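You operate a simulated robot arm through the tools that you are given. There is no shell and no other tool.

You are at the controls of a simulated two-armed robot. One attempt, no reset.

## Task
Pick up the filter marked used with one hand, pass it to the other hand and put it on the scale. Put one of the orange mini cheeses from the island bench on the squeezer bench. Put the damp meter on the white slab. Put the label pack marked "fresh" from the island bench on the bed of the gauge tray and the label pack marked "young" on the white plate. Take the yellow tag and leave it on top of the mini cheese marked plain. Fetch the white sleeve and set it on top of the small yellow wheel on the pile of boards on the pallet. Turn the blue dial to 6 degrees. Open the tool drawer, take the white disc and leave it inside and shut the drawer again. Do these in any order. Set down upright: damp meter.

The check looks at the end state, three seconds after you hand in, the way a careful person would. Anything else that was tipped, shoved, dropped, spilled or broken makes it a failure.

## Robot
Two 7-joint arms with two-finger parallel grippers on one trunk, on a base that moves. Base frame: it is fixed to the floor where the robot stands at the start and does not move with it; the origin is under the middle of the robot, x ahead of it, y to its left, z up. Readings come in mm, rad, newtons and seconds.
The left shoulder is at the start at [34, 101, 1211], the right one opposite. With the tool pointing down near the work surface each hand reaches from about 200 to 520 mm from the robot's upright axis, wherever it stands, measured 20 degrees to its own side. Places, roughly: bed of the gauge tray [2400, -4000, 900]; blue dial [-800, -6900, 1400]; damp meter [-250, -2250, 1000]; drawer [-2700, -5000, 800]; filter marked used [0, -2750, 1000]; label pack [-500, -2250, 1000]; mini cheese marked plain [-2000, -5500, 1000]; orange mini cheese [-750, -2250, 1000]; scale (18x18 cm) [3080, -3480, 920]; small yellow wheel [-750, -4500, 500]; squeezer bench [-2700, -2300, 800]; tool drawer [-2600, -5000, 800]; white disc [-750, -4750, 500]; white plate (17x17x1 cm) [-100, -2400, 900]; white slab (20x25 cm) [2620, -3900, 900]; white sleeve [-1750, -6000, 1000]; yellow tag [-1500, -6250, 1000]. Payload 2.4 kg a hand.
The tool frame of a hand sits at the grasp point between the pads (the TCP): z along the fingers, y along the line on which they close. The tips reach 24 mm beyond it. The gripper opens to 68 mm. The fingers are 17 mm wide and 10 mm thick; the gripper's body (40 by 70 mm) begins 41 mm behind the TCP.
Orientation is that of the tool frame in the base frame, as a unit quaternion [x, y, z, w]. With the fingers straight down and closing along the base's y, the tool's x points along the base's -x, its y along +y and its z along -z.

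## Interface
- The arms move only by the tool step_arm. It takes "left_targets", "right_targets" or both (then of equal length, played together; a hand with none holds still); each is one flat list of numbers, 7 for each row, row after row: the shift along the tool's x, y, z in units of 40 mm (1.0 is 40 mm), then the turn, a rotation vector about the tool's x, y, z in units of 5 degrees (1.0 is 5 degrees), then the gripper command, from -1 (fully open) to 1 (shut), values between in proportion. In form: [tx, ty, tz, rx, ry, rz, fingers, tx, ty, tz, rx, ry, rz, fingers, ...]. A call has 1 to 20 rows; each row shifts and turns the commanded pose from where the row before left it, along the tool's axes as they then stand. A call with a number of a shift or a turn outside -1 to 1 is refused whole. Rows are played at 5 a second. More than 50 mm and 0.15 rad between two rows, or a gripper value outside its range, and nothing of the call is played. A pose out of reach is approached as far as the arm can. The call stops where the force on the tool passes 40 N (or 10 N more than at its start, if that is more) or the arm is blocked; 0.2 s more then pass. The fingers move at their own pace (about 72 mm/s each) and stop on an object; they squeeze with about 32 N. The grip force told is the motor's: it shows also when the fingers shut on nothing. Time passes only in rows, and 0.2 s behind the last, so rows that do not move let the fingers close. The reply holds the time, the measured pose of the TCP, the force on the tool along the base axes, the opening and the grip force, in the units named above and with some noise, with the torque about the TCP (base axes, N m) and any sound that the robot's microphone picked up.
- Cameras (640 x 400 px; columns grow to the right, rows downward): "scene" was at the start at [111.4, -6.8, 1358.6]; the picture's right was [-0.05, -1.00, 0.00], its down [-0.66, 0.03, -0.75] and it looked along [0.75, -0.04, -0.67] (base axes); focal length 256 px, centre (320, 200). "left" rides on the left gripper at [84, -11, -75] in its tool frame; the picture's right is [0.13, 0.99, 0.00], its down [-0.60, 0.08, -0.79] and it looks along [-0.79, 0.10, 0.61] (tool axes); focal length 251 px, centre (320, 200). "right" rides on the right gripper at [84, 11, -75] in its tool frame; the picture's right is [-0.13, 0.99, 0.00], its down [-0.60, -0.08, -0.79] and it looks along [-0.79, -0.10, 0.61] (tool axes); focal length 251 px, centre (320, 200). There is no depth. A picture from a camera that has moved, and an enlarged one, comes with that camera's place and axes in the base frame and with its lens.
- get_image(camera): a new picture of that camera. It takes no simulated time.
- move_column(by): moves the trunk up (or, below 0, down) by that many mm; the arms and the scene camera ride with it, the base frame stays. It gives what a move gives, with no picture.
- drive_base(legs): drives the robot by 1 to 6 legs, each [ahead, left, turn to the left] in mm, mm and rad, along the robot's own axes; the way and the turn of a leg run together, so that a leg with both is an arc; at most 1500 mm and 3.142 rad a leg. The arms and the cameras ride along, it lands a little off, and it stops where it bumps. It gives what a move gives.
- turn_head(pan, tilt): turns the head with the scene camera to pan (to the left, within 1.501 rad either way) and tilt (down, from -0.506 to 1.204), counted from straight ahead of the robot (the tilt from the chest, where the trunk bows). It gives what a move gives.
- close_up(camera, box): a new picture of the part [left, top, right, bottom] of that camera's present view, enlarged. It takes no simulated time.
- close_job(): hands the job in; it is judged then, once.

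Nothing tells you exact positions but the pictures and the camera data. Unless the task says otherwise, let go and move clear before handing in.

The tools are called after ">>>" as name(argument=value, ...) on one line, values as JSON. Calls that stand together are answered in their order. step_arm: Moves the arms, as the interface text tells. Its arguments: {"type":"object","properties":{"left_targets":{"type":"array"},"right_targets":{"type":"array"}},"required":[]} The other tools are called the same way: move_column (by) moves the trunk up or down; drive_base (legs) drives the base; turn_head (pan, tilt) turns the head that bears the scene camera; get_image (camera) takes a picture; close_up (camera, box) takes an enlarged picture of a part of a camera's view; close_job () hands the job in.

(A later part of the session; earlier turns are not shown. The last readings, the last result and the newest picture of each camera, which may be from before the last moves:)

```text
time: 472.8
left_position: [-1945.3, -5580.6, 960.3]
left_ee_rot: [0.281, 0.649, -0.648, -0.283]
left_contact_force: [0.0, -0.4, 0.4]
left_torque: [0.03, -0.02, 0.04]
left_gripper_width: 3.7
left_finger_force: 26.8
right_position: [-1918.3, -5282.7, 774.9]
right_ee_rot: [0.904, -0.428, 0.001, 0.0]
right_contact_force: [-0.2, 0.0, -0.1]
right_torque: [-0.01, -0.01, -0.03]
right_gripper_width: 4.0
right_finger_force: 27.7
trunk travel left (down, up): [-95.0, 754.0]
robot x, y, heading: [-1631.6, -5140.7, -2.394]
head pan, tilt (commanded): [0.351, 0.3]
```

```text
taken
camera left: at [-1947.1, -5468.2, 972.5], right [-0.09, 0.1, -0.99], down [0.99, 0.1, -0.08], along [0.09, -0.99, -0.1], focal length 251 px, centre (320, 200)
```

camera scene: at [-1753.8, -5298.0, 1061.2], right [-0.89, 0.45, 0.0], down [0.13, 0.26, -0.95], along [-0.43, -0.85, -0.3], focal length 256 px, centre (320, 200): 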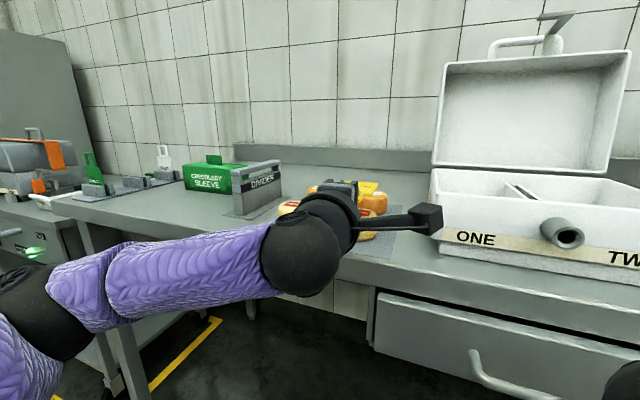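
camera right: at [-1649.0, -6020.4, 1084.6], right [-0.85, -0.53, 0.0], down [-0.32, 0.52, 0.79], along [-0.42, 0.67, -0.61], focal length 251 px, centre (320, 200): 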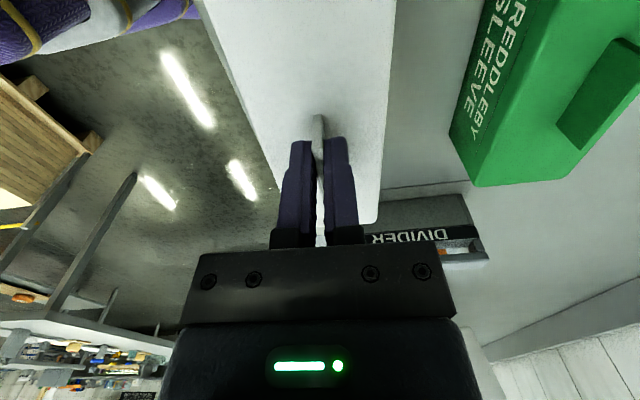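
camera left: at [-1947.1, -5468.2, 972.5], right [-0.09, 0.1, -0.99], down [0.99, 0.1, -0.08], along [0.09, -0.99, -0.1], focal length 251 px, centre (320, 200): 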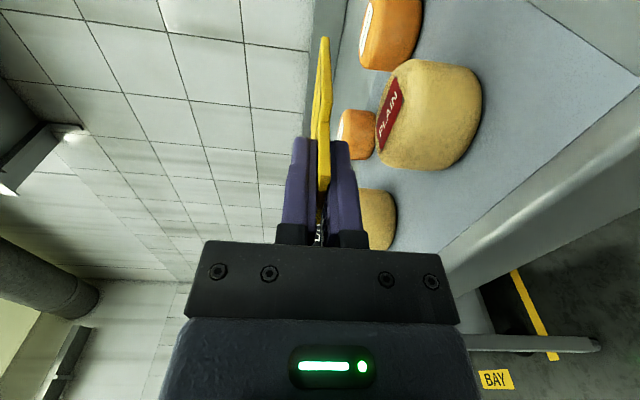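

The tag is above the cheese, aligned within a few mm. Moving 6 mm further and lowering the tag onto the cheese.

>>> step_arm(left_targets=[0, 0, 0.14, 0, 0, 0, 1, 0, 0.5, 0, 0, 0, 0, 1, 0, 0.4, 0, 0, 0, 0, 1])

>>> get_image(camera="left")

>>> close_up(camera="scene", box=[280, 150, 440, 260])

```text
time: 473.6
left_position: [-1948.7, -5582.0, 928.3]
left_ee_rot: [-0.281, -0.646, 0.65, 0.285]
left_contact_force: [-0.9, 5.6, 16.5]
left_torque: [-0.18, 0.32, -0.13]
left_gripper_width: 3.7
left_finger_force: 27.3
right_position: [-1918.6, -5280.3, 776.9]
right_ee_rot: [0.903, -0.429, 0.001, 0.001]
right_contact_force: [-0.3, 0.1, -1.7]
right_torque: [-0.01, -0.01, -0.03]
right_gripper_width: 4.1
right_finger_force: 27.6
trunk travel left (down, up): [-95.0, 754.0]
robot x, y, heading: [-1632.1, -5137.2, -2.391]
head pan, tilt (commanded): [0.351, 0.3]
```

```text
taken
camera left: at [-1951.1, -5469.2, 940.7], right [-0.09, 0.09, -0.99], down [0.99, 0.1, -0.09], along [0.09, -0.99, -0.1], focal length 251 px, centre (320, 200)
```

left: 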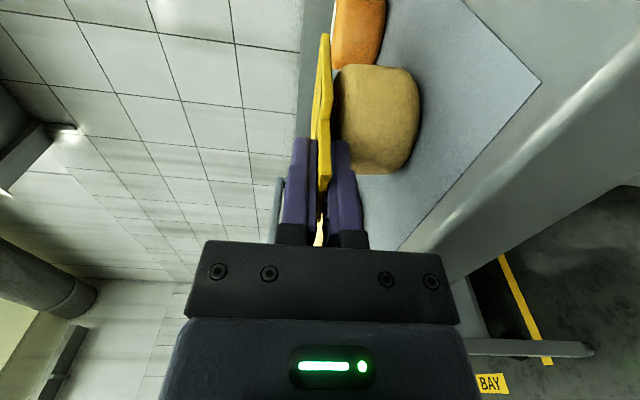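

```text
3.64 times, centred on (360, 205) of scene
camera zoom: at [-1753.3, -5296.0, 1062.0], right [-0.89, 0.45, 0.0], down [0.13, 0.26, -0.96], along [-0.43, -0.85, -0.29], focal length 932 px, centre (174, 182)
```

zoom: 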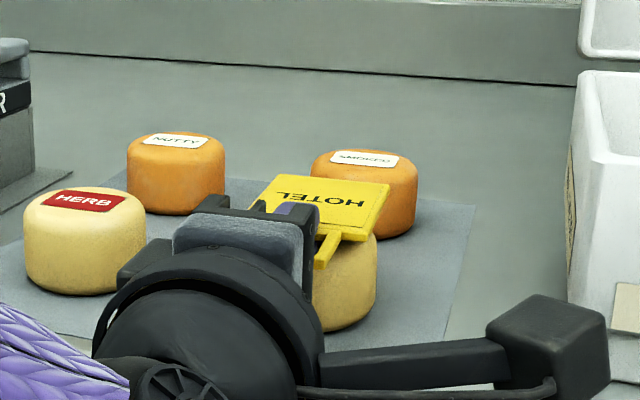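

Contact: the tag lies on the cheese top. I'll lift 2 mm, move 3 mm further in, touch again and release with a small opening.

>>> step_arm(left_targets=[0, -0.12, 0, 0, 0, 0, 1, 0, 0, 0.08, 0, 0, 0, 1, 0, 0, 0, 0, 0, 0, 1])

>>> close_up(camera="left", box=[240, 20, 480, 260])

```text
time: 474.4
left_position: [-1951.6, -5585.6, 930.4]
left_ee_rot: [0.281, 0.649, -0.648, -0.283]
left_contact_force: [0.6, 2.3, 5.9]
left_torque: [-0.02, 0.06, -0.03]
left_gripper_width: 3.5
left_finger_force: 27.0
right_position: [-1917.3, -5281.9, 776.3]
right_ee_rot: [0.904, -0.428, 0.002, 0.0]
right_contact_force: [0.1, 0.6, -0.5]
right_torque: [-0.02, 0.0, -0.03]
right_gripper_width: 4.2
right_finger_force: 27.3
trunk travel left (down, up): [-95.0, 754.0]
robot x, y, heading: [-1634.5, -5142.4, -2.39]
head pan, tilt (commanded): [0.351, 0.3]
```

```text
1.67 times, centred on (360, 140) of left
camera zoom: at [-1953.3, -5473.6, 942.1], right [-0.09, 0.1, -0.99], down [0.99, 0.1, -0.08], along [0.09, -0.99, -0.1], focal length 419 px, centre (253, 300)
```

zoom: 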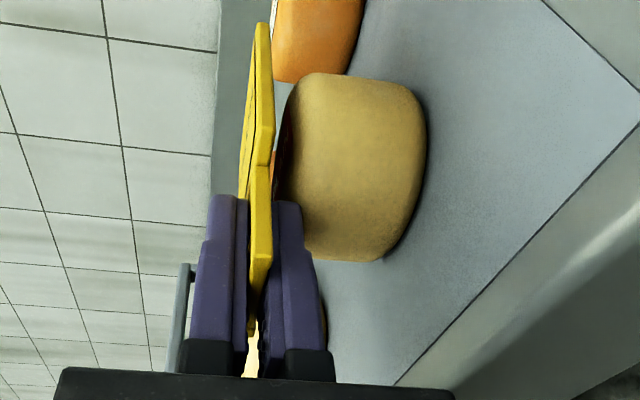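

I now see it's the lower fingertip, not the tag, touching the cheese edge. I'll raise slightly, pull back 11 mm so the finger clears the cheese (the tag plate still spans most of its top), and lower again.

>>> step_arm(left_targets=[0, -0.12, 0, 0, 0, 0, 1, 0, 0, -0.28, 0, 0, 0, 1, 0, 0.1, 0, 0, 0, 0, 1, 0, 0.1, 0, 0, 0, 0, 1, 0, 0.05, 0, 0, 0, 0, 1])

>>> close_up(camera="left", box=[240, 20, 480, 260])

```text
time: 475.6
left_position: [-1942.6, -5578.5, 924.0]
left_ee_rot: [0.281, 0.65, -0.647, -0.283]
left_contact_force: [-0.3, -0.2, -0.3]
left_torque: [0.03, 0.01, 0.02]
left_gripper_width: 3.7
left_finger_force: 27.2
right_position: [-1918.0, -5283.0, 775.6]
right_ee_rot: [0.903, -0.429, 0.001, -0.001]
right_contact_force: [0.1, 0.2, -0.8]
right_torque: [0.0, 0.01, 0.0]
right_gripper_width: 3.8
right_finger_force: 27.8
trunk travel left (down, up): [-95.0, 754.0]
robot x, y, heading: [-1632.5, -5141.4, -2.393]
head pan, tilt (commanded): [0.351, 0.3]
```

```text
1.67 times, centred on (360, 140) of left
camera zoom: at [-1945.1, -5466.3, 935.8], right [-0.09, 0.1, -0.99], down [0.99, 0.1, -0.08], along [0.09, -0.99, -0.1], focal length 419 px, centre (253, 300)
```

zoom: 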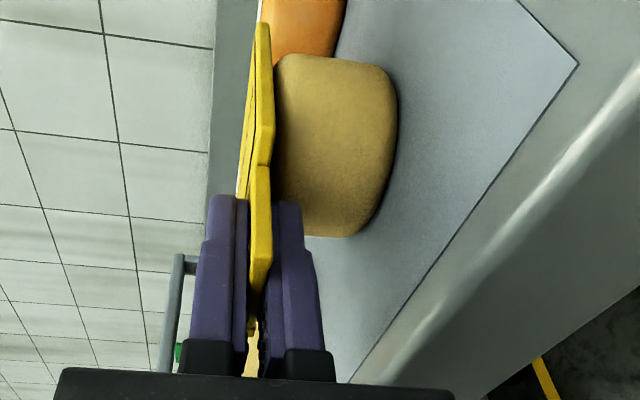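

>>> step_arm(left_targets=[0, 0.05, 0, 0, 0, 0, 1, 0, 0.05, 0, 0, 0, 0, 1])

>>> close_up(camera="left", box=[240, 20, 480, 260])

```text
time: 476.2
left_position: [-1942.5, -5577.4, 921.8]
left_ee_rot: [-0.281, -0.648, 0.649, 0.283]
left_contact_force: [-2.3, -0.9, 10.8]
left_torque: [-0.34, 0.37, -0.07]
left_gripper_width: 3.9
left_finger_force: 27.2
right_position: [-1918.4, -5281.9, 776.1]
right_ee_rot: [0.903, -0.429, 0.001, 0.001]
right_contact_force: [0.8, 0.1, -0.6]
right_torque: [0.0, 0.01, 0.03]
right_gripper_width: 4.0
right_finger_force: 27.3
trunk travel left (down, up): [-95.0, 754.0]
robot x, y, heading: [-1635.2, -5140.4, -2.391]
head pan, tilt (commanded): [0.351, 0.3]
```

```text
1.67 times, centred on (360, 140) of left
camera zoom: at [-1945.0, -5465.5, 933.7], right [-0.09, 0.09, -0.99], down [0.99, 0.1, -0.08], along [0.09, -0.99, -0.1], focal length 419 px, centre (253, 300)
```

zoom: 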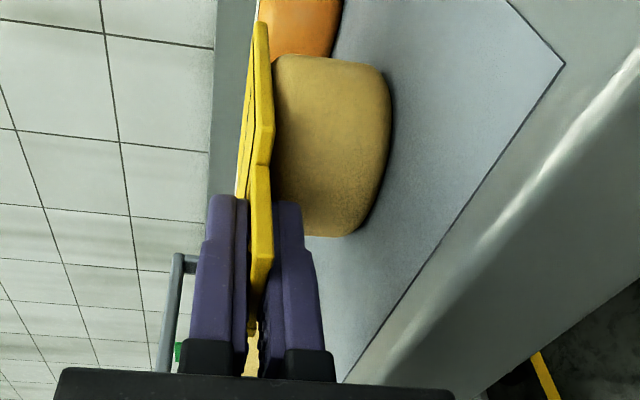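

The tag plate now rests on the cheese (10 N, load well ahead of the grip). Opening slightly and withdrawing straight back.

>>> step_arm(left_targets=[0, -0.02, 0, 0, 0, 0, 1, 0, 0, 0, 0, 0, 0, 0.6, 0, 0, 0, 0, 0, 0, 0.35, 0, 0, 0, 0, 0, 0, 0.3])

>>> close_up(camera="left", box=[240, 20, 480, 260])

```text
time: 477.2
left_position: [-1942.6, -5579.5, 920.5]
left_ee_rot: [0.282, 0.649, -0.647, -0.283]
left_contact_force: [-1.0, 0.2, -0.6]
left_torque: [0.01, -0.02, 0.02]
left_gripper_width: 24.0
left_finger_force: 0.1
right_position: [-1917.1, -5282.1, 774.2]
right_ee_rot: [0.904, -0.429, 0.002, 0.0]
right_contact_force: [0.3, -0.5, -0.8]
right_torque: [0.01, -0.01, 0.0]
right_gripper_width: 3.9
right_finger_force: 27.8
trunk travel left (down, up): [-95.0, 754.0]
robot x, y, heading: [-1636.4, -5137.4, -2.386]
head pan, tilt (commanded): [0.351, 0.3]
```

```text
1.67 times, centred on (360, 140) of left
camera zoom: at [-1945.2, -5466.6, 933.1], right [-0.09, 0.1, -0.99], down [0.99, 0.1, -0.08], along [0.09, -0.99, -0.11], focal length 419 px, centre (253, 300)
```

zoom: 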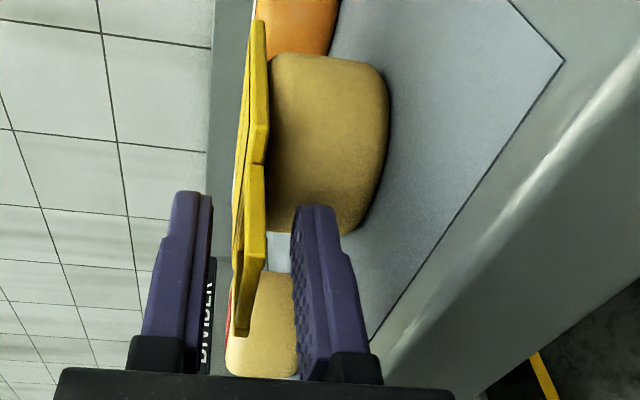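

The tag lies flat on the cheese, free of both fingers. Withdrawing straight back.

>>> step_arm(left_targets=[0, 0, -0.5, 0, 0, 0, 0.3, 0, 0, -0.8, 0, 0, 0, 0.3, 0, 0, -0.9, 0, 0, 0, 0.3, 0, 0, -0.9, 0, 0, 0, 0.3])

>>> drive_base(legs=[[-250, 0, 0]])

>>> move_column(by=250)

>>> turn_head(pan=0.2, tilt=0.5)

>>> get_image(camera="scene")

```text
time: 478.2
left_position: [-1881.7, -5504.6, 931.7]
left_ee_rot: [0.281, 0.649, -0.648, -0.283]
left_contact_force: [-0.1, -0.3, -0.7]
left_torque: [0.02, -0.01, -0.02]
left_gripper_width: 24.0
left_finger_force: 0.0
left hand out of reach, approached as far as the arm can: row 4
right_position: [-1917.8, -5282.4, 776.3]
right_ee_rot: [0.904, -0.428, 0.0, 0.0]
right_contact_force: [0.4, 1.0, 0.2]
right_torque: [-0.01, 0.0, -0.03]
right_gripper_width: 4.0
right_finger_force: 27.3
trunk travel left (down, up): [-95.0, 754.0]
robot x, y, heading: [-1635.0, -5140.0, -2.388]
head pan, tilt (commanded): [0.351, 0.3]
```

```text
time: 480.0
left_position: [-1700.0, -5335.2, 931.3]
left_ee_rot: [0.281, 0.649, -0.648, -0.283]
left_contact_force: [-0.1, 0.3, 0.2]
left_torque: [-0.03, 0.01, -0.02]
left_gripper_width: 23.9
left_finger_force: 0.0
right_position: [-1735.2, -5114.3, 775.0]
right_ee_rot: [0.903, -0.429, 0.001, -0.001]
right_contact_force: [0.0, 0.1, -0.3]
right_torque: [0.03, -0.02, 0.0]
right_gripper_width: 4.0
right_finger_force: 28.0
trunk travel left (down, up): [-95.0, 754.0]
robot x, y, heading: [-1452.4, -4973.4, -2.391]
head pan, tilt (commanded): [0.351, 0.3]
```

```text
time: 482.6
left_position: [-1700.0, -5335.8, 1181.0]
left_ee_rot: [0.282, 0.649, -0.647, -0.283]
left_contact_force: [0.5, 0.5, 0.3]
left_torque: [-0.01, -0.03, 0.03]
left_gripper_width: 23.5
left_finger_force: 0.2
right_position: [-1735.6, -5114.5, 1026.0]
right_ee_rot: [0.903, -0.429, 0.001, 0.0]
right_contact_force: [0.0, 0.2, -0.6]
right_torque: [0.0, 0.0, 0.01]
right_gripper_width: 4.1
right_finger_force: 27.2
trunk travel left (down, up): [-345.0, 504.0]
robot x, y, heading: [-1452.9, -4973.5, -2.394]
head pan, tilt (commanded): [0.351, 0.3]
```

```text
time: 483.3
left_position: [-1699.9, -5336.3, 1180.8]
left_ee_rot: [0.281, 0.649, -0.648, -0.283]
left_contact_force: [0.5, 0.1, -0.5]
left_torque: [-0.01, -0.01, 0.01]
left_gripper_width: 23.7
left_finger_force: 0.0
right_position: [-1737.0, -5111.9, 1025.4]
right_ee_rot: [0.904, -0.428, 0.001, -0.001]
right_contact_force: [-0.3, 0.4, -0.6]
right_torque: [-0.05, 0.01, 0.01]
right_gripper_width: 4.0
right_finger_force: 27.4
trunk travel left (down, up): [-345.0, 504.0]
robot x, y, heading: [-1454.0, -4969.2, -2.392]
head pan, tilt (commanded): [0.201, 0.499]
```

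```text
taken
camera scene: at [-1536.2, -5076.2, 1298.0], right [-0.81, 0.58, 0.0], down [0.28, 0.39, -0.88], along [-0.51, -0.71, -0.48], focal length 256 px, centre (320, 200)
```

scene: 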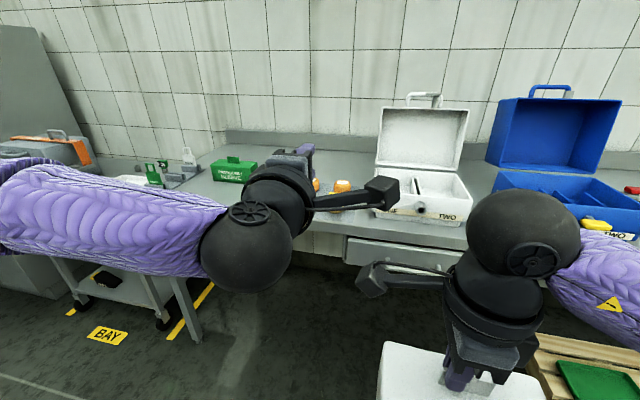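

>>> step_arm(left_targets=[0, 0.18, 0, -1, 0, 0, -1, 0, 0.179, 0.016, -1, 0, 0, -1, 0, 0.177, 0.031, -1, 0, 0, -1, 0, 0.174, 0.047, -1, 0, 0, -1, 0, 0.169, 0.062, -1, 0, 0, -1, 0, 0.163, 0.076, -1, 0, 0, -1, 0, 0.156, 0.09, -1, 0, 0, -1, 0, 0.147, 0.103, -1, 0, 0, -1, 0, 0.138, 0.116, -1, 0, 0, -1, 0, 0.127, 0.127, -1, 0, 0, -1, 0, 0.116, 0.138, -1, 0, 0, -1, 0, 0.103, 0.147, -1, 0, 0, -1, 0, 0.09, 0.156, -1, 0, 0, -1, 0, 0.076, 0.163, -1, 0, 0, -1, 0, 0.062, 0.169, -1, 0, 0, -1, 0, 0.047, 0.174, -1, 0, 0, -1, 0, 0.031, 0.177, -1, 0, 0, -1, 0, 0.016, 0.179, -1, 0, 0, -1])

>>> turn_head(pan=0.15, tilt=0.45)

>>> get_image(camera="scene")

```text
time: 487.1
left_position: [-1701.7, -5335.5, 1050.7]
left_ee_rot: [0.4, 0.917, 0.001, -0.001]
left_contact_force: [0.1, 0.9, 0.9]
left_torque: [0.01, -0.01, -0.02]
left_gripper_width: 68.0
left_finger_force: 0.1
right_position: [-1737.6, -5113.9, 1025.2]
right_ee_rot: [0.903, -0.429, 0.002, 0.0]
right_contact_force: [-0.9, 0.3, -0.7]
right_torque: [-0.03, 0.01, 0.01]
right_gripper_width: 3.9
right_finger_force: 28.0
trunk travel left (down, up): [-345.0, 504.0]
robot x, y, heading: [-1454.0, -4972.3, -2.394]
head pan, tilt (commanded): [0.201, 0.499]
```

```text
time: 487.7
left_position: [-1700.7, -5335.1, 1050.9]
left_ee_rot: [0.399, 0.917, 0.0, -0.001]
left_contact_force: [0.3, -0.2, 1.0]
left_torque: [0.02, 0.05, 0.01]
left_gripper_width: 68.3
left_finger_force: 0.0
right_position: [-1735.9, -5113.6, 1026.3]
right_ee_rot: [0.903, -0.43, 0.001, -0.001]
right_contact_force: [0.2, -0.6, -1.5]
right_torque: [0.0, -0.05, -0.04]
right_gripper_width: 4.1
right_finger_force: 27.7
trunk travel left (down, up): [-345.0, 504.0]
robot x, y, heading: [-1451.4, -4969.9, -2.397]
head pan, tilt (commanded): [0.15, 0.45]
```

```text
taken
camera scene: at [-1540.5, -5074.1, 1302.4], right [-0.78, 0.62, 0.0], down [0.27, 0.34, -0.9], along [-0.56, -0.7, -0.44], focal length 256 px, centre (320, 200)
```

scene: 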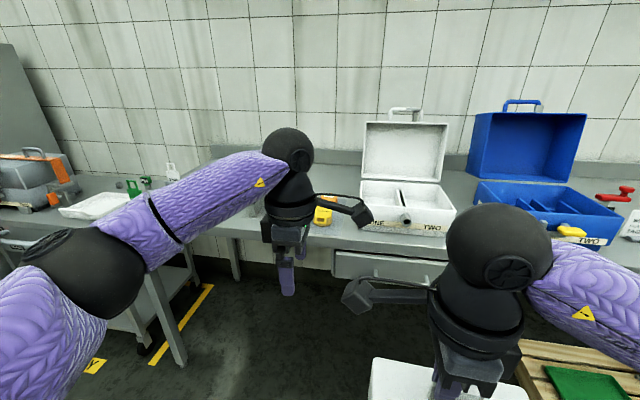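

>>> close_up(camera="scene", box=[260, 170, 380, 250])

```text
5.00 times, centred on (320, 210) of scene
camera zoom: at [-1540.5, -5074.1, 1302.4], right [-0.78, 0.62, 0.0], down [0.27, 0.34, -0.9], along [-0.56, -0.7, -0.44], focal length 1282 px, centre (320, 150)
```

zoom: 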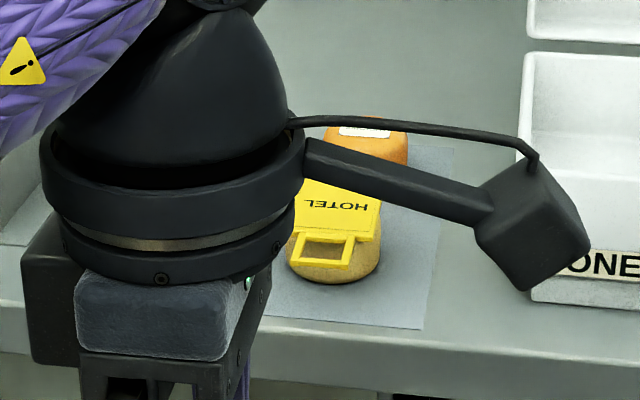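

The tag (HOTEL) lies on the PLAIN cheese. Now I'll turn around to face the pallet with the yellow wheel and the white disc.

>>> drive_base(legs=[[100, 0, 0], [0, 0, 3.135]])

>>> turn_head(pan=0, tilt=0.75)

>>> get_image(camera="scene")

```text
time: 496.2
left_position: [-1275.3, -4676.4, 1052.7]
left_ee_rot: [0.915, -0.403, 0.0, 0.0]
left_contact_force: [-0.5, 0.7, -0.5]
left_torque: [-0.04, 0.01, 0.01]
left_gripper_width: 67.8
left_finger_force: 0.0
right_position: [-1241.5, -4899.5, 1025.0]
right_ee_rot: [0.433, 0.901, 0.0, -0.001]
right_contact_force: [0.3, -0.3, -0.8]
right_torque: [0.0, 0.01, 0.01]
right_gripper_width: 3.8
right_finger_force: 27.4
trunk travel left (down, up): [-345.0, 504.0]
robot x, y, heading: [-1524.1, -5041.3, 0.743]
head pan, tilt (commanded): [0.15, 0.45]
```

```text
time: 497.0
left_position: [-1274.9, -4678.0, 1051.2]
left_ee_rot: [0.915, -0.403, 0.001, 0.0]
left_contact_force: [0.3, 0.3, 0.5]
left_torque: [0.02, -0.02, -0.01]
left_gripper_width: 68.4
left_finger_force: 0.0
right_position: [-1240.6, -4899.2, 1024.9]
right_ee_rot: [0.432, 0.902, 0.0, -0.002]
right_contact_force: [0.1, -0.4, -1.0]
right_torque: [-0.01, 0.01, 0.0]
right_gripper_width: 4.2
right_finger_force: 27.6
trunk travel left (down, up): [-345.0, 504.0]
robot x, y, heading: [-1527.5, -5039.8, 0.741]
head pan, tilt (commanded): [0.0, 0.75]
```

```text
taken
camera scene: at [-1435.0, -4958.4, 1276.1], right [0.68, -0.74, 0.0], down [-0.5, -0.46, -0.73], along [0.54, 0.49, -0.68], focal length 256 px, centre (320, 200)
```

scene: 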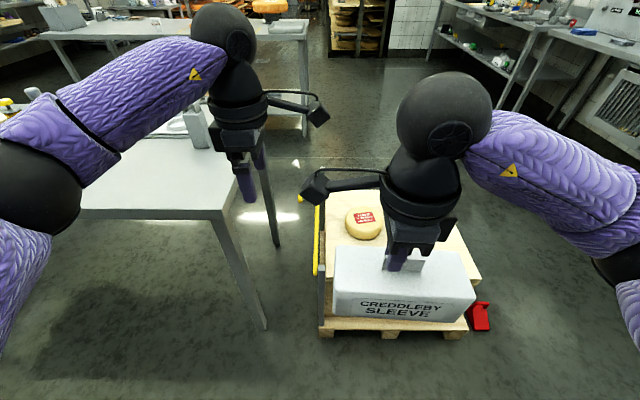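

>>> close_up(camera="scene", box=[270, 160, 510, 350])

```text
2.11 times, centred on (390, 255) of scene
camera zoom: at [-1435.0, -4958.4, 1276.1], right [0.68, -0.74, 0.0], down [-0.5, -0.46, -0.73], along [0.54, 0.49, -0.68], focal length 540 px, centre (173, 84)
```

zoom: 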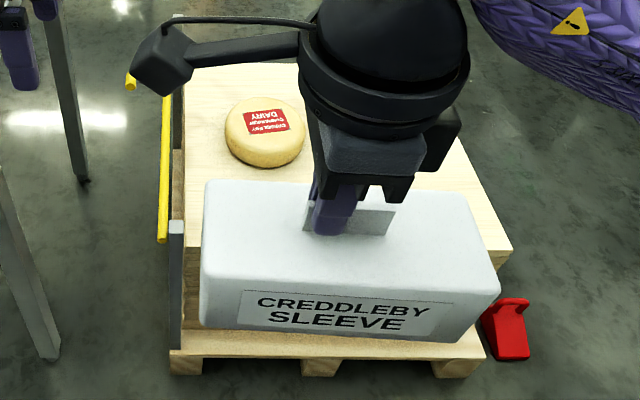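

I see the small yellow wheel on the boards; the disc must be hidden behind the sleeve. Moving closer for a second view.

>>> drive_base(legs=[[280, 0, 0]])

>>> turn_head(pan=-0.15, tilt=1.1)

>>> get_image(camera="scene")

>>> get_image(camera="right")

```text
time: 499.0
left_position: [-1065.3, -4487.5, 1050.9]
left_ee_rot: [0.914, -0.405, 0.0, 0.001]
left_contact_force: [0.3, 0.5, 0.0]
left_torque: [0.0, 0.0, 0.01]
left_gripper_width: 67.8
left_finger_force: 0.1
right_position: [-1031.5, -4709.4, 1025.8]
right_ee_rot: [0.434, 0.901, -0.001, -0.001]
right_contact_force: [0.4, 0.5, -0.7]
right_torque: [-0.02, 0.01, 0.04]
right_gripper_width: 3.9
right_finger_force: 27.7
trunk travel left (down, up): [-345.0, 504.0]
robot x, y, heading: [-1318.4, -4850.7, 0.742]
head pan, tilt (commanded): [0.0, 0.75]
```

```text
time: 499.8
left_position: [-1065.3, -4487.4, 1051.7]
left_ee_rot: [0.915, -0.404, 0.001, 0.001]
left_contact_force: [-0.7, -0.7, 0.1]
left_torque: [-0.01, 0.01, 0.01]
left_gripper_width: 67.9
left_finger_force: 0.0
right_position: [-1032.4, -4709.9, 1025.7]
right_ee_rot: [0.433, 0.901, 0.0, -0.001]
right_contact_force: [0.6, -0.6, -0.7]
right_torque: [0.03, 0.01, 0.04]
right_gripper_width: 4.2
right_finger_force: 27.9
trunk travel left (down, up): [-345.0, 504.0]
robot x, y, heading: [-1317.2, -4849.8, 0.742]
head pan, tilt (commanded): [-0.15, 1.1]
```

```text
taken
camera scene: at [-1234.9, -4788.9, 1250.3], right [0.56, -0.83, 0.0], down [-0.74, -0.49, -0.45], along [0.38, 0.25, -0.89], focal length 256 px, centre (320, 200)
```

scene: 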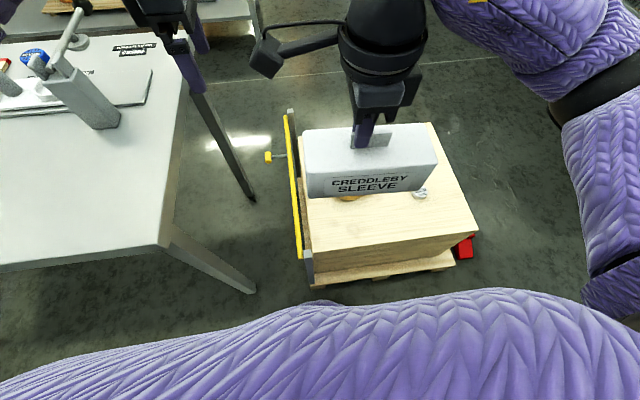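

```text
taken
camera right: at [-1075.9, -4637.3, 1101.0], right [0.86, 0.52, 0.0], down [0.32, -0.52, 0.79], along [0.41, -0.68, -0.61], focal length 251 px, centre (320, 200)
```

right: 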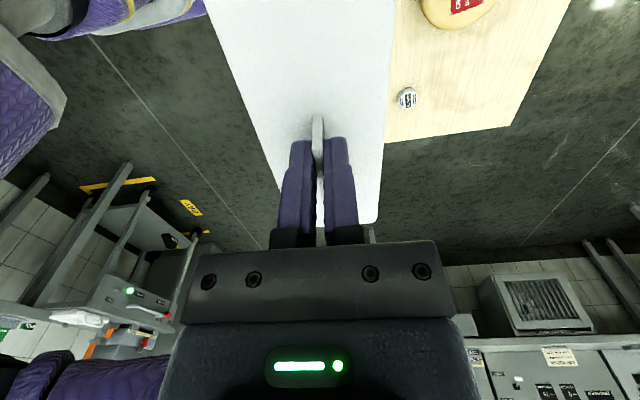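

The white disc is a small cylinder on the boards. I'll shift the sleeve sideways to see the wheel.

>>> step_arm(right_targets=[-0.9, 0, -0.3, 0, 0, 0, 1, -0.9, 0, -0.3, 0, 0, 0, 1, -0.9, -0.3, 0, 0, 0, 0, 1])

>>> get_image(camera="scene")

>>> close_up(camera="scene", box=[260, 100, 480, 290])

```text
time: 500.6
left_position: [-1065.4, -4487.5, 1050.5]
left_ee_rot: [0.914, -0.405, 0.001, 0.0]
left_contact_force: [0.1, 0.7, 0.6]
left_torque: [0.01, -0.03, -0.03]
left_gripper_width: 68.2
left_finger_force: 0.0
right_position: [-974.9, -4800.1, 1048.3]
right_ee_rot: [0.433, 0.901, 0.001, -0.001]
right_contact_force: [-0.1, -0.5, -1.5]
right_torque: [0.01, 0.0, -0.01]
right_gripper_width: 4.3
right_finger_force: 27.7
trunk travel left (down, up): [-345.0, 504.0]
robot x, y, heading: [-1317.1, -4846.8, 0.736]
head pan, tilt (commanded): [-0.15, 1.1]
```

```text
taken
camera scene: at [-1235.0, -4789.2, 1250.3], right [0.56, -0.83, 0.0], down [-0.74, -0.49, -0.45], along [0.38, 0.25, -0.89], focal length 256 px, centre (320, 200)
```

scene: 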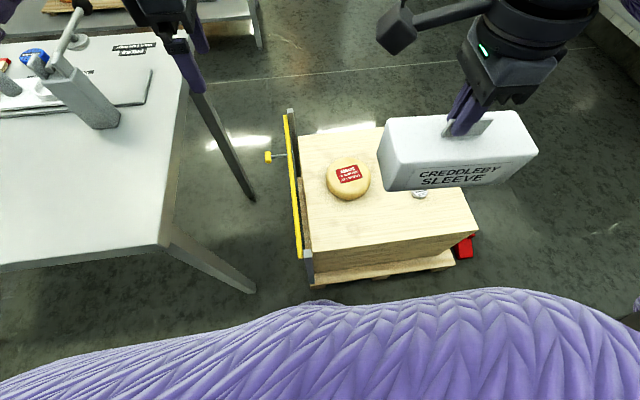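

```text
2.11 times, centred on (370, 195) of scene
camera zoom: at [-1235.0, -4789.2, 1250.3], right [0.56, -0.83, 0.0], down [-0.74, -0.49, -0.45], along [0.38, 0.25, -0.89], focal length 540 px, centre (215, 210)
```

zoom: 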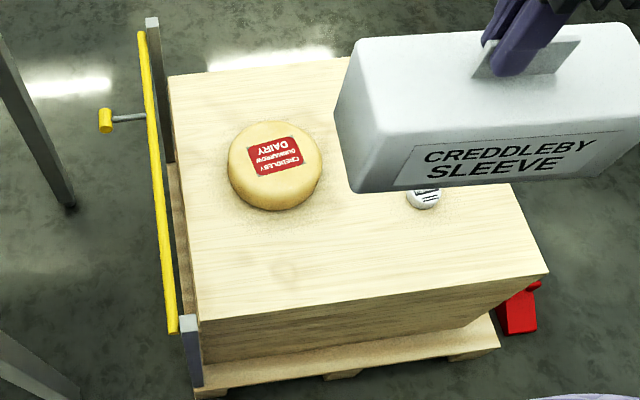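

The second table's end limits my left arm on this side, so I'll stand a bit to the right, turned 45° left, so the right hand can reach the wheel with both arms clear of the table.

>>> drive_base(legs=[[0, -265, 0], [0, 0, 0.785]])

>>> turn_head(pan=-0.5, tilt=0.95)

>>> get_image(camera="scene")

```text
time: 504.5
left_position: [-1210.2, -4613.1, 1050.7]
left_ee_rot: [1.0, -0.028, 0.001, 0.001]
left_contact_force: [-0.6, -0.1, -0.2]
left_torque: [-0.02, 0.01, -0.02]
left_gripper_width: 67.9
left_finger_force: 0.1
right_position: [-927.2, -4771.2, 1049.0]
right_ee_rot: [0.059, 0.998, 0.0, 0.0]
right_contact_force: [-0.5, 0.0, -1.0]
right_torque: [-0.02, 0.01, -0.03]
right_gripper_width: 4.1
right_finger_force: 27.6
trunk travel left (down, up): [-345.0, 504.0]
robot x, y, heading: [-1139.2, -5046.1, 1.521]
head pan, tilt (commanded): [-0.15, 1.1]
```

```text
time: 505.4
left_position: [-1210.5, -4612.5, 1050.9]
left_ee_rot: [1.0, -0.028, 0.001, -0.001]
left_contact_force: [0.1, 0.8, -0.1]
left_torque: [0.02, -0.02, -0.03]
left_gripper_width: 68.1
left_finger_force: 0.0
right_position: [-928.2, -4771.4, 1049.3]
right_ee_rot: [0.059, 0.998, 0.0, 0.0]
right_contact_force: [0.1, 0.5, -0.2]
right_torque: [-0.02, 0.0, -0.04]
right_gripper_width: 4.1
right_finger_force: 27.9
trunk travel left (down, up): [-345.0, 504.0]
robot x, y, heading: [-1136.3, -5044.6, 1.518]
head pan, tilt (commanded): [-0.499, 0.949]
```

```text
taken
camera scene: at [-1097.1, -4946.9, 1260.5], right [0.85, -0.52, 0.0], down [-0.43, -0.69, -0.58], along [0.3, 0.5, -0.81], focal length 256 px, centre (320, 200)
```

scene: 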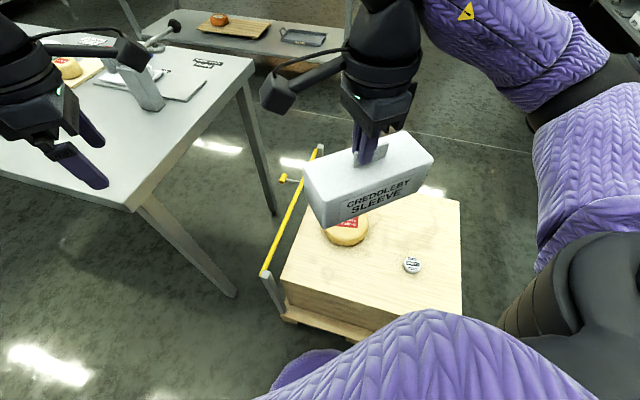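

>>> close_up(camera="scene", box=[280, 180, 460, 310])

```text
3.08 times, centred on (370, 245) of scene
camera zoom: at [-1097.1, -4946.9, 1260.5], right [0.85, -0.52, 0.0], down [-0.43, -0.69, -0.58], along [0.3, 0.5, -0.81], focal length 789 px, centre (166, 62)
```

zoom: 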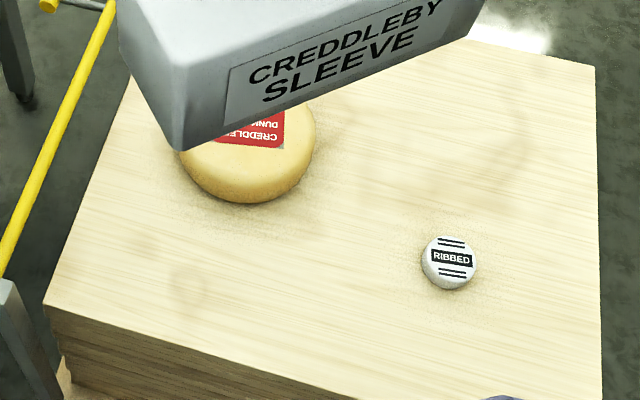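

The disc is marked RIBBED, about 57 mm wide, at roughly (-697,-4839); the wheel is at about (-767,-4599). Lowering the trunk and moving in.

>>> move_column(by=-200)

>>> drive_base(legs=[[70, -70, 0]])

>>> get_image(camera="scene")

>>> get_image(camera="right")

```text
time: 507.5
left_position: [-1211.0, -4613.1, 851.8]
left_ee_rot: [1.0, -0.027, 0.001, 0.0]
left_contact_force: [0.3, 0.9, -0.6]
left_torque: [0.02, -0.01, 0.02]
left_gripper_width: 68.0
left_finger_force: 0.1
right_position: [-928.2, -4770.9, 848.7]
right_ee_rot: [0.06, 0.998, 0.0, -0.001]
right_contact_force: [-0.5, 0.5, -0.9]
right_torque: [-0.01, 0.02, -0.01]
right_gripper_width: 3.9
right_finger_force: 27.7
trunk travel left (down, up): [-145.0, 704.0]
robot x, y, heading: [-1134.7, -5046.5, 1.515]
head pan, tilt (commanded): [-0.499, 0.949]
```

```text
time: 508.5
left_position: [-1173.9, -4577.6, 851.0]
left_ee_rot: [1.0, -0.026, 0.001, 0.001]
left_contact_force: [0.9, 0.1, 0.6]
left_torque: [0.0, 0.0, -0.02]
left_gripper_width: 68.0
left_finger_force: 0.0
right_position: [-889.9, -4737.1, 849.5]
right_ee_rot: [0.06, 0.998, 0.0, -0.001]
right_contact_force: [0.0, -0.7, 0.2]
right_torque: [0.02, 0.02, 0.0]
right_gripper_width: 4.1
right_finger_force: 27.9
trunk travel left (down, up): [-145.0, 704.0]
robot x, y, heading: [-1100.2, -5010.2, 1.517]
head pan, tilt (commanded): [-0.499, 0.949]
stopped in leg 1: the robot was blocked; the commanded pose is now the measured one
```

```text
taken
camera scene: at [-1056.3, -4864.4, 1057.0], right [0.85, -0.53, 0.0], down [-0.43, -0.69, -0.58], along [0.31, 0.49, -0.81], focal length 256 px, centre (320, 200)
```

scene: 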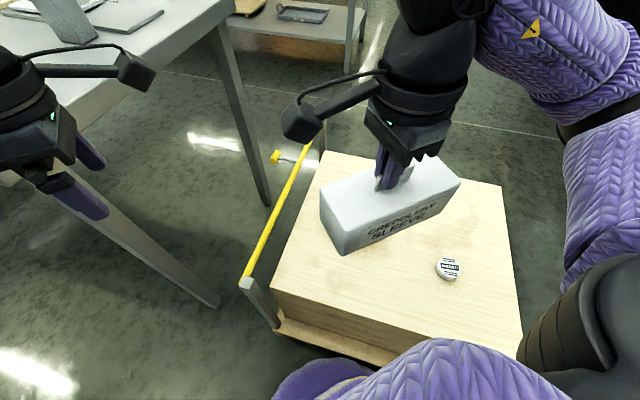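

```text
taken
camera right: at [-971.7, -4716.0, 924.8], right [0.25, 0.97, 0.0], down [0.59, -0.15, 0.79], along [0.77, -0.2, -0.61], focal length 251 px, centre (320, 200)
```

right: 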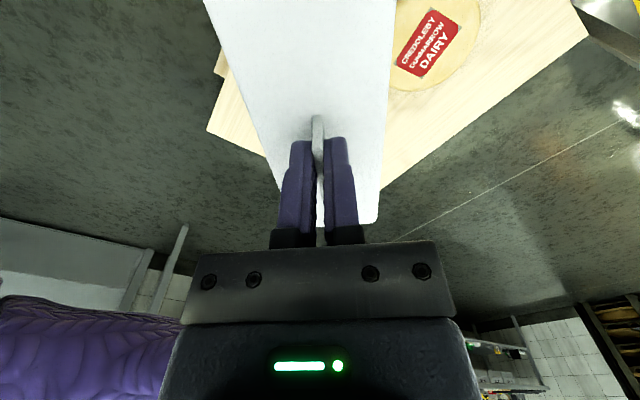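

My base corner touched the pallet, so I'm as close as possible. I'll back off a centimetre and shift a bit along the pallet toward the wheel.

>>> drive_base(legs=[[-12, 12, 0], [45, 45, 0]])

>>> turn_head(pan=-0.65, tilt=1.0)

>>> get_image(camera="scene")

```text
time: 509.9
left_position: [-1227.8, -4542.2, 851.0]
left_ee_rot: [1.0, -0.028, 0.001, 0.0]
left_contact_force: [0.0, -0.4, 0.6]
left_torque: [0.01, -0.01, 0.03]
left_gripper_width: 68.0
left_finger_force: 0.1
right_position: [-945.0, -4700.5, 849.1]
right_ee_rot: [0.059, 0.998, 0.0, 0.0]
right_contact_force: [-0.8, -0.1, -0.4]
right_torque: [-0.01, 0.04, 0.01]
right_gripper_width: 3.6
right_finger_force: 26.6
trunk travel left (down, up): [-145.0, 704.0]
robot x, y, heading: [-1153.8, -4974.6, 1.519]
head pan, tilt (commanded): [-0.499, 0.949]
```

```text
time: 510.6
left_position: [-1229.1, -4543.0, 851.9]
left_ee_rot: [1.0, -0.027, 0.001, 0.0]
left_contact_force: [-0.1, -0.1, 0.3]
left_torque: [0.02, 0.0, -0.01]
left_gripper_width: 68.1
left_finger_force: 0.0
right_position: [-944.7, -4700.2, 849.5]
right_ee_rot: [0.059, 0.998, 0.0, -0.001]
right_contact_force: [0.6, -1.4, -1.2]
right_torque: [-0.01, 0.0, 0.02]
right_gripper_width: 3.9
right_finger_force: 27.5
trunk travel left (down, up): [-145.0, 704.0]
robot x, y, heading: [-1151.4, -4974.1, 1.515]
head pan, tilt (commanded): [-0.649, 1.0]
```

```text
taken
camera scene: at [-1104.7, -4837.0, 1053.4], right [0.76, -0.65, 0.0], down [-0.54, -0.64, -0.54], along [0.35, 0.41, -0.84], focal length 256 px, centre (320, 200)
```

scene: 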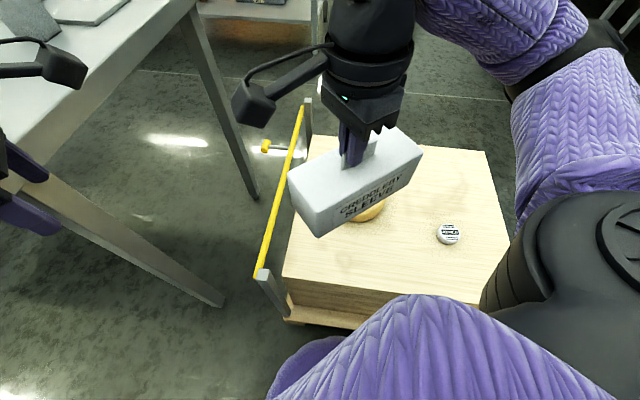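

My left hand is close to the table's edge; pulling it back toward me first.

>>> step_arm(left_targets=[0.6, 0.7, 0, 0, 0, 0, -1, 0.6, 0.7, 0, 0, 0, 0, -1, 0.6, 0.7, 0, 0, 0, 0, -1])

>>> move_column(by=-110)

>>> get_image(camera="right")

>>> get_image(camera="scene")

```text
time: 511.4
left_position: [-1160.9, -4630.7, 850.8]
left_ee_rot: [1.0, -0.027, 0.001, 0.002]
left_contact_force: [-0.2, 0.4, -0.5]
left_torque: [0.02, -0.01, 0.0]
left_gripper_width: 67.9
left_finger_force: 0.0
right_position: [-945.9, -4700.5, 849.0]
right_ee_rot: [0.06, 0.998, -0.001, -0.001]
right_contact_force: [0.2, 0.0, -1.0]
right_torque: [0.01, -0.04, 0.03]
right_gripper_width: 3.8
right_finger_force: 27.5
trunk travel left (down, up): [-145.0, 704.0]
robot x, y, heading: [-1154.9, -4976.2, 1.511]
head pan, tilt (commanded): [-0.649, 1.0]
```

```text
time: 512.8
left_position: [-1160.8, -4630.5, 742.2]
left_ee_rot: [1.0, -0.027, 0.0, 0.0]
left_contact_force: [1.6, 0.1, 0.0]
left_torque: [0.02, 0.02, 0.02]
left_gripper_width: 67.9
left_finger_force: 0.2
right_position: [-943.9, -4701.5, 739.6]
right_ee_rot: [0.06, 0.998, 0.0, -0.002]
right_contact_force: [-0.3, -0.4, 0.2]
right_torque: [-0.04, -0.01, 0.02]
right_gripper_width: 3.8
right_finger_force: 26.9
trunk travel left (down, up): [-35.0, 814.0]
robot x, y, heading: [-1155.2, -4976.0, 1.521]
head pan, tilt (commanded): [-0.649, 1.0]
```

```text
taken
camera right: at [-1026.8, -4680.0, 814.9], right [0.25, 0.97, 0.0], down [0.59, -0.15, 0.79], along [0.77, -0.2, -0.61], focal length 251 px, centre (320, 200)
```

right: 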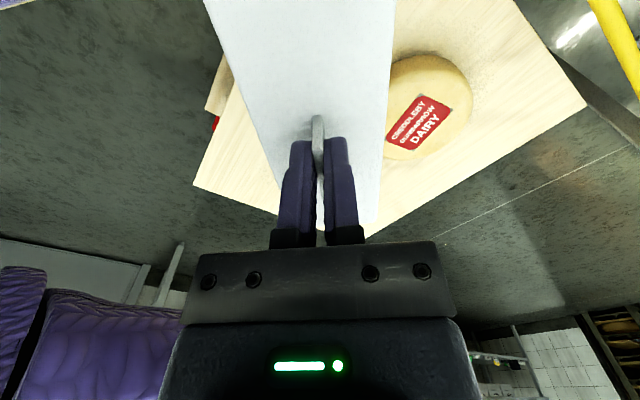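

```text
taken
camera scene: at [-1102.6, -4799.7, 939.3], right [0.76, -0.65, 0.0], down [-0.54, -0.64, -0.54], along [0.35, 0.41, -0.84], focal length 256 px, centre (320, 200)
```

scene: 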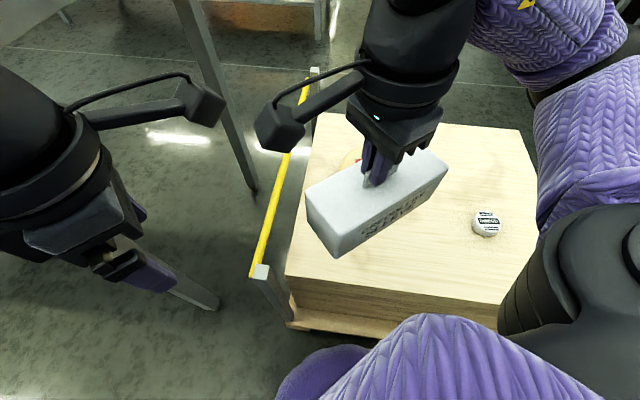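

The wheel's top is at z≈504, centre near (-786,-4599). Moving the sleeve above it.

>>> step_arm(right_targets=[-0.9, 0.75, 0, 0, 0, 0, 1, -0.9, 0.75, 0, 0, 0, 0, 1, -0.9, 0.75, 0, 0, 0, 0, 1, -0.9, 0.75, 0, 0, 0, 0, 1])

>>> get_image(camera="right")

>>> get_image(camera="scene")

```text
time: 513.8
left_position: [-1161.0, -4629.8, 742.2]
left_ee_rot: [1.0, -0.027, 0.001, 0.001]
left_contact_force: [0.2, -0.1, -0.2]
left_torque: [0.01, -0.03, -0.05]
left_gripper_width: 68.0
left_finger_force: 0.0
right_position: [-787.8, -4599.5, 738.8]
right_ee_rot: [0.059, 0.998, -0.001, -0.001]
right_contact_force: [0.4, 0.0, -0.5]
right_torque: [0.03, 0.03, -0.03]
right_gripper_width: 4.0
right_finger_force: 27.5
trunk travel left (down, up): [-35.0, 814.0]
robot x, y, heading: [-1153.8, -4977.0, 1.516]
head pan, tilt (commanded): [-0.649, 1.0]
```

```text
taken
camera right: at [-869.2, -4578.4, 813.2], right [0.25, 0.97, 0.0], down [0.59, -0.15, 0.79], along [0.77, -0.2, -0.61], focal length 251 px, centre (320, 200)
```

right: 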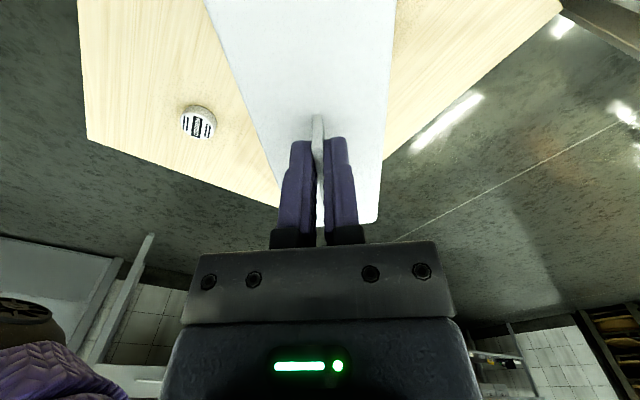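

```text
taken
camera scene: at [-1102.7, -4799.7, 939.2], right [0.76, -0.65, 0.0], down [-0.54, -0.64, -0.54], along [0.35, 0.41, -0.84], focal length 256 px, centre (320, 200)
```

scene: 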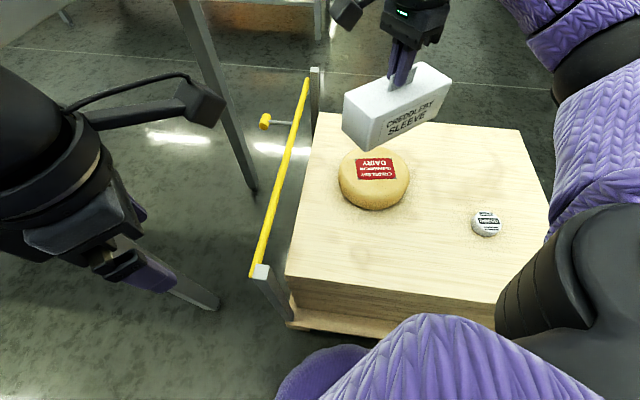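

>>> close_up(camera="scene", box=[300, 40, 500, 240])

```text
2.00 times, centred on (400, 140) of scene
camera zoom: at [-1102.7, -4799.7, 939.2], right [0.76, -0.65, 0.0], down [-0.54, -0.64, -0.54], along [0.35, 0.41, -0.84], focal length 513 px, centre (160, 320)
```

zoom: 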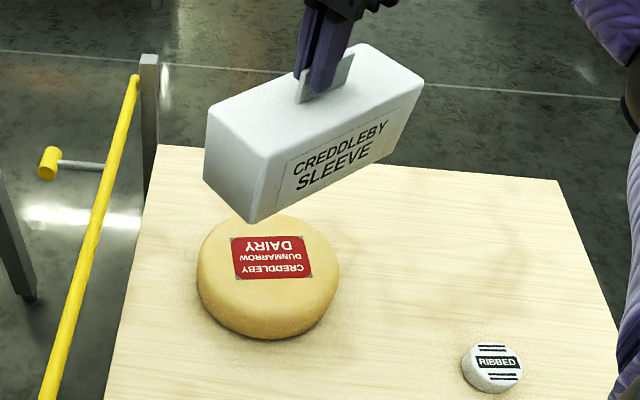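

The wheel centre is at (-785,-4604), right below the sleeve. Lowering in stages.

>>> step_arm(right_targets=[-0.09, -0.1, 0.9, 0, 0, 0, 1, 0, 0, 0.9, 0, 0, 0, 1, 0, 0, 0.8, 0, 0, 0, 1, 0, 0, 0.3, 0, 0, 0, 1])

>>> close_up(camera="scene", box=[300, 40, 500, 240])

>>> get_image(camera="right")

```text
time: 514.8
left_position: [-1160.4, -4630.0, 741.2]
left_ee_rot: [1.0, -0.028, 0.001, 0.0]
left_contact_force: [-0.8, 0.5, 0.5]
left_torque: [0.04, -0.03, -0.02]
left_gripper_width: 68.0
left_finger_force: 0.1
right_position: [-784.8, -4602.9, 622.8]
right_ee_rot: [0.06, 0.998, 0.0, -0.002]
right_contact_force: [-0.8, -0.7, -1.0]
right_torque: [0.01, 0.02, 0.0]
right_gripper_width: 4.1
right_finger_force: 28.1
trunk travel left (down, up): [-35.0, 814.0]
robot x, y, heading: [-1152.6, -4977.0, 1.517]
head pan, tilt (commanded): [-0.649, 1.0]
```

```text
2.00 times, centred on (400, 140) of scene
camera zoom: at [-1102.6, -4799.6, 939.2], right [0.76, -0.65, 0.0], down [-0.54, -0.64, -0.54], along [0.35, 0.41, -0.84], focal length 513 px, centre (160, 320)
```

zoom: 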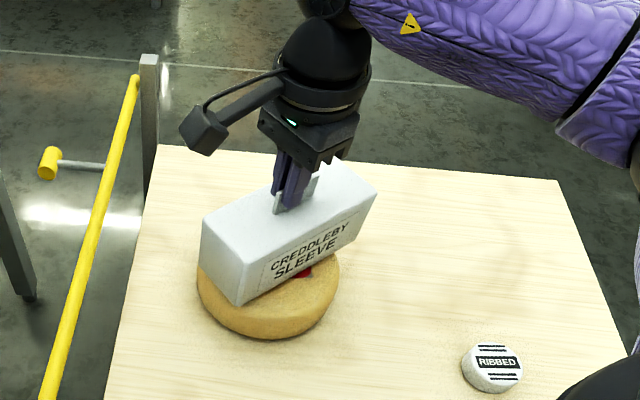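

```text
taken
camera right: at [-867.6, -4582.2, 698.3], right [0.25, 0.97, 0.0], down [0.59, -0.15, 0.79], along [0.77, -0.2, -0.61], focal length 251 px, centre (320, 200)
```

right: 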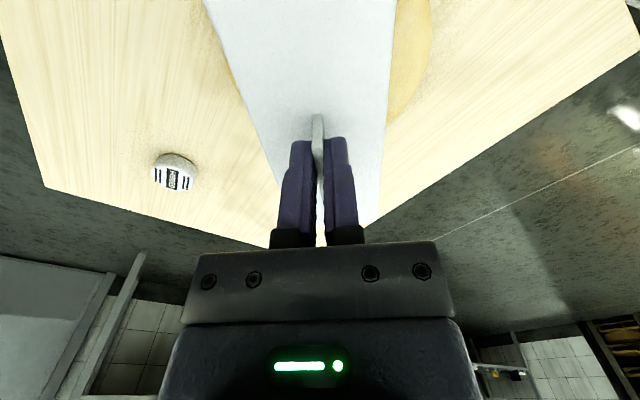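

>>> step_arm(right_targets=[0, 0, 0.15, 0, 0, 0, 1, 0, 0, 0.1, 0, 0, 0, 1, 0, 0, 0.08, 0, 0, 0, 1, 0, 0, 0.08, 0, 0, 0, 1])

```text
time: 515.8
left_position: [-1161.8, -4630.8, 742.5]
left_ee_rot: [1.0, -0.028, 0.001, 0.0]
left_contact_force: [-0.6, -0.7, -0.6]
left_torque: [-0.02, 0.0, 0.01]
left_gripper_width: 68.2
left_finger_force: 0.0
right_position: [-784.7, -4603.8, 609.6]
right_ee_rot: [0.06, 0.998, 0.003, 0.0]
right_contact_force: [-1.1, 1.8, 28.6]
right_torque: [0.0, 0.02, 0.01]
right_gripper_width: 4.6
right_finger_force: 27.6
trunk travel left (down, up): [-35.0, 814.0]
robot x, y, heading: [-1154.2, -4974.5, 1.517]
head pan, tilt (commanded): [-0.649, 1.0]
```

Contact at z≈610. Easing off and checking the position before releasing.

>>> step_arm(right_targets=[0, 0, -0.06, 0, 0, 0, 1, 0, 0, 0, 0, 0, 0, 1])

>>> close_up(camera="scene", box=[300, 60, 460, 220])

>>> get_image(camera="left")

```text
time: 516.4
left_position: [-1161.0, -4629.7, 742.1]
left_ee_rot: [1.0, -0.027, 0.001, 0.0]
left_contact_force: [0.1, 0.4, 0.2]
left_torque: [0.0, 0.0, -0.04]
left_gripper_width: 68.1
left_finger_force: 0.1
right_position: [-785.1, -4604.4, 609.2]
right_ee_rot: [0.059, 0.998, 0.0, -0.001]
right_contact_force: [-0.1, 1.8, 15.8]
right_torque: [0.04, -0.06, -0.02]
right_gripper_width: 3.8
right_finger_force: 27.5
trunk travel left (down, up): [-35.0, 814.0]
robot x, y, heading: [-1154.8, -4973.9, 1.517]
head pan, tilt (commanded): [-0.649, 1.0]
```

```text
2.50 times, centred on (380, 140) of scene
camera zoom: at [-1103.4, -4800.2, 939.3], right [0.76, -0.65, 0.0], down [-0.54, -0.64, -0.54], along [0.35, 0.41, -0.84], focal length 641 px, centre (170, 350)
```

zoom: 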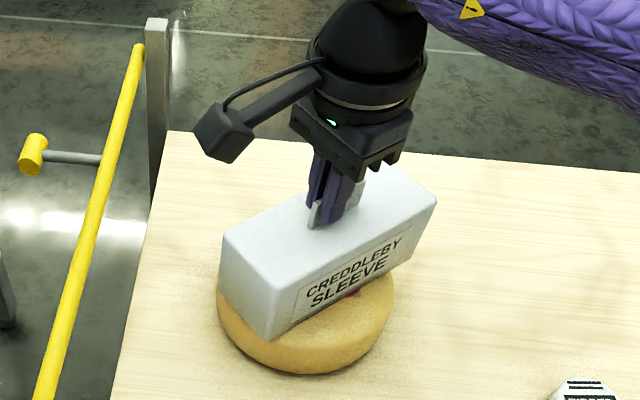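

```text
taken
camera left: at [-1077.4, -4624.6, 818.1], right [0.07, -1.0, 0.0], down [-0.61, -0.05, 0.79], along [-0.79, -0.06, -0.61], focal length 251 px, centre (320, 200)
```

left: 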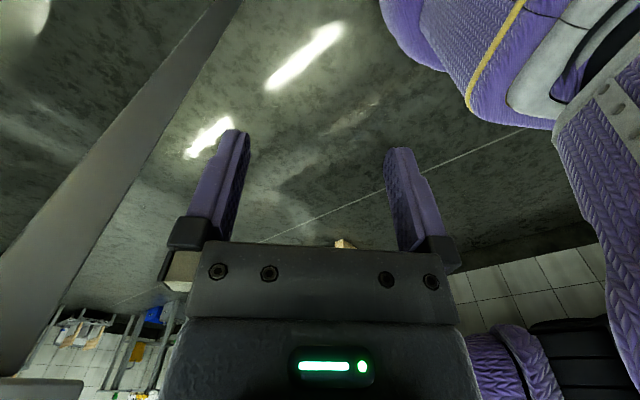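

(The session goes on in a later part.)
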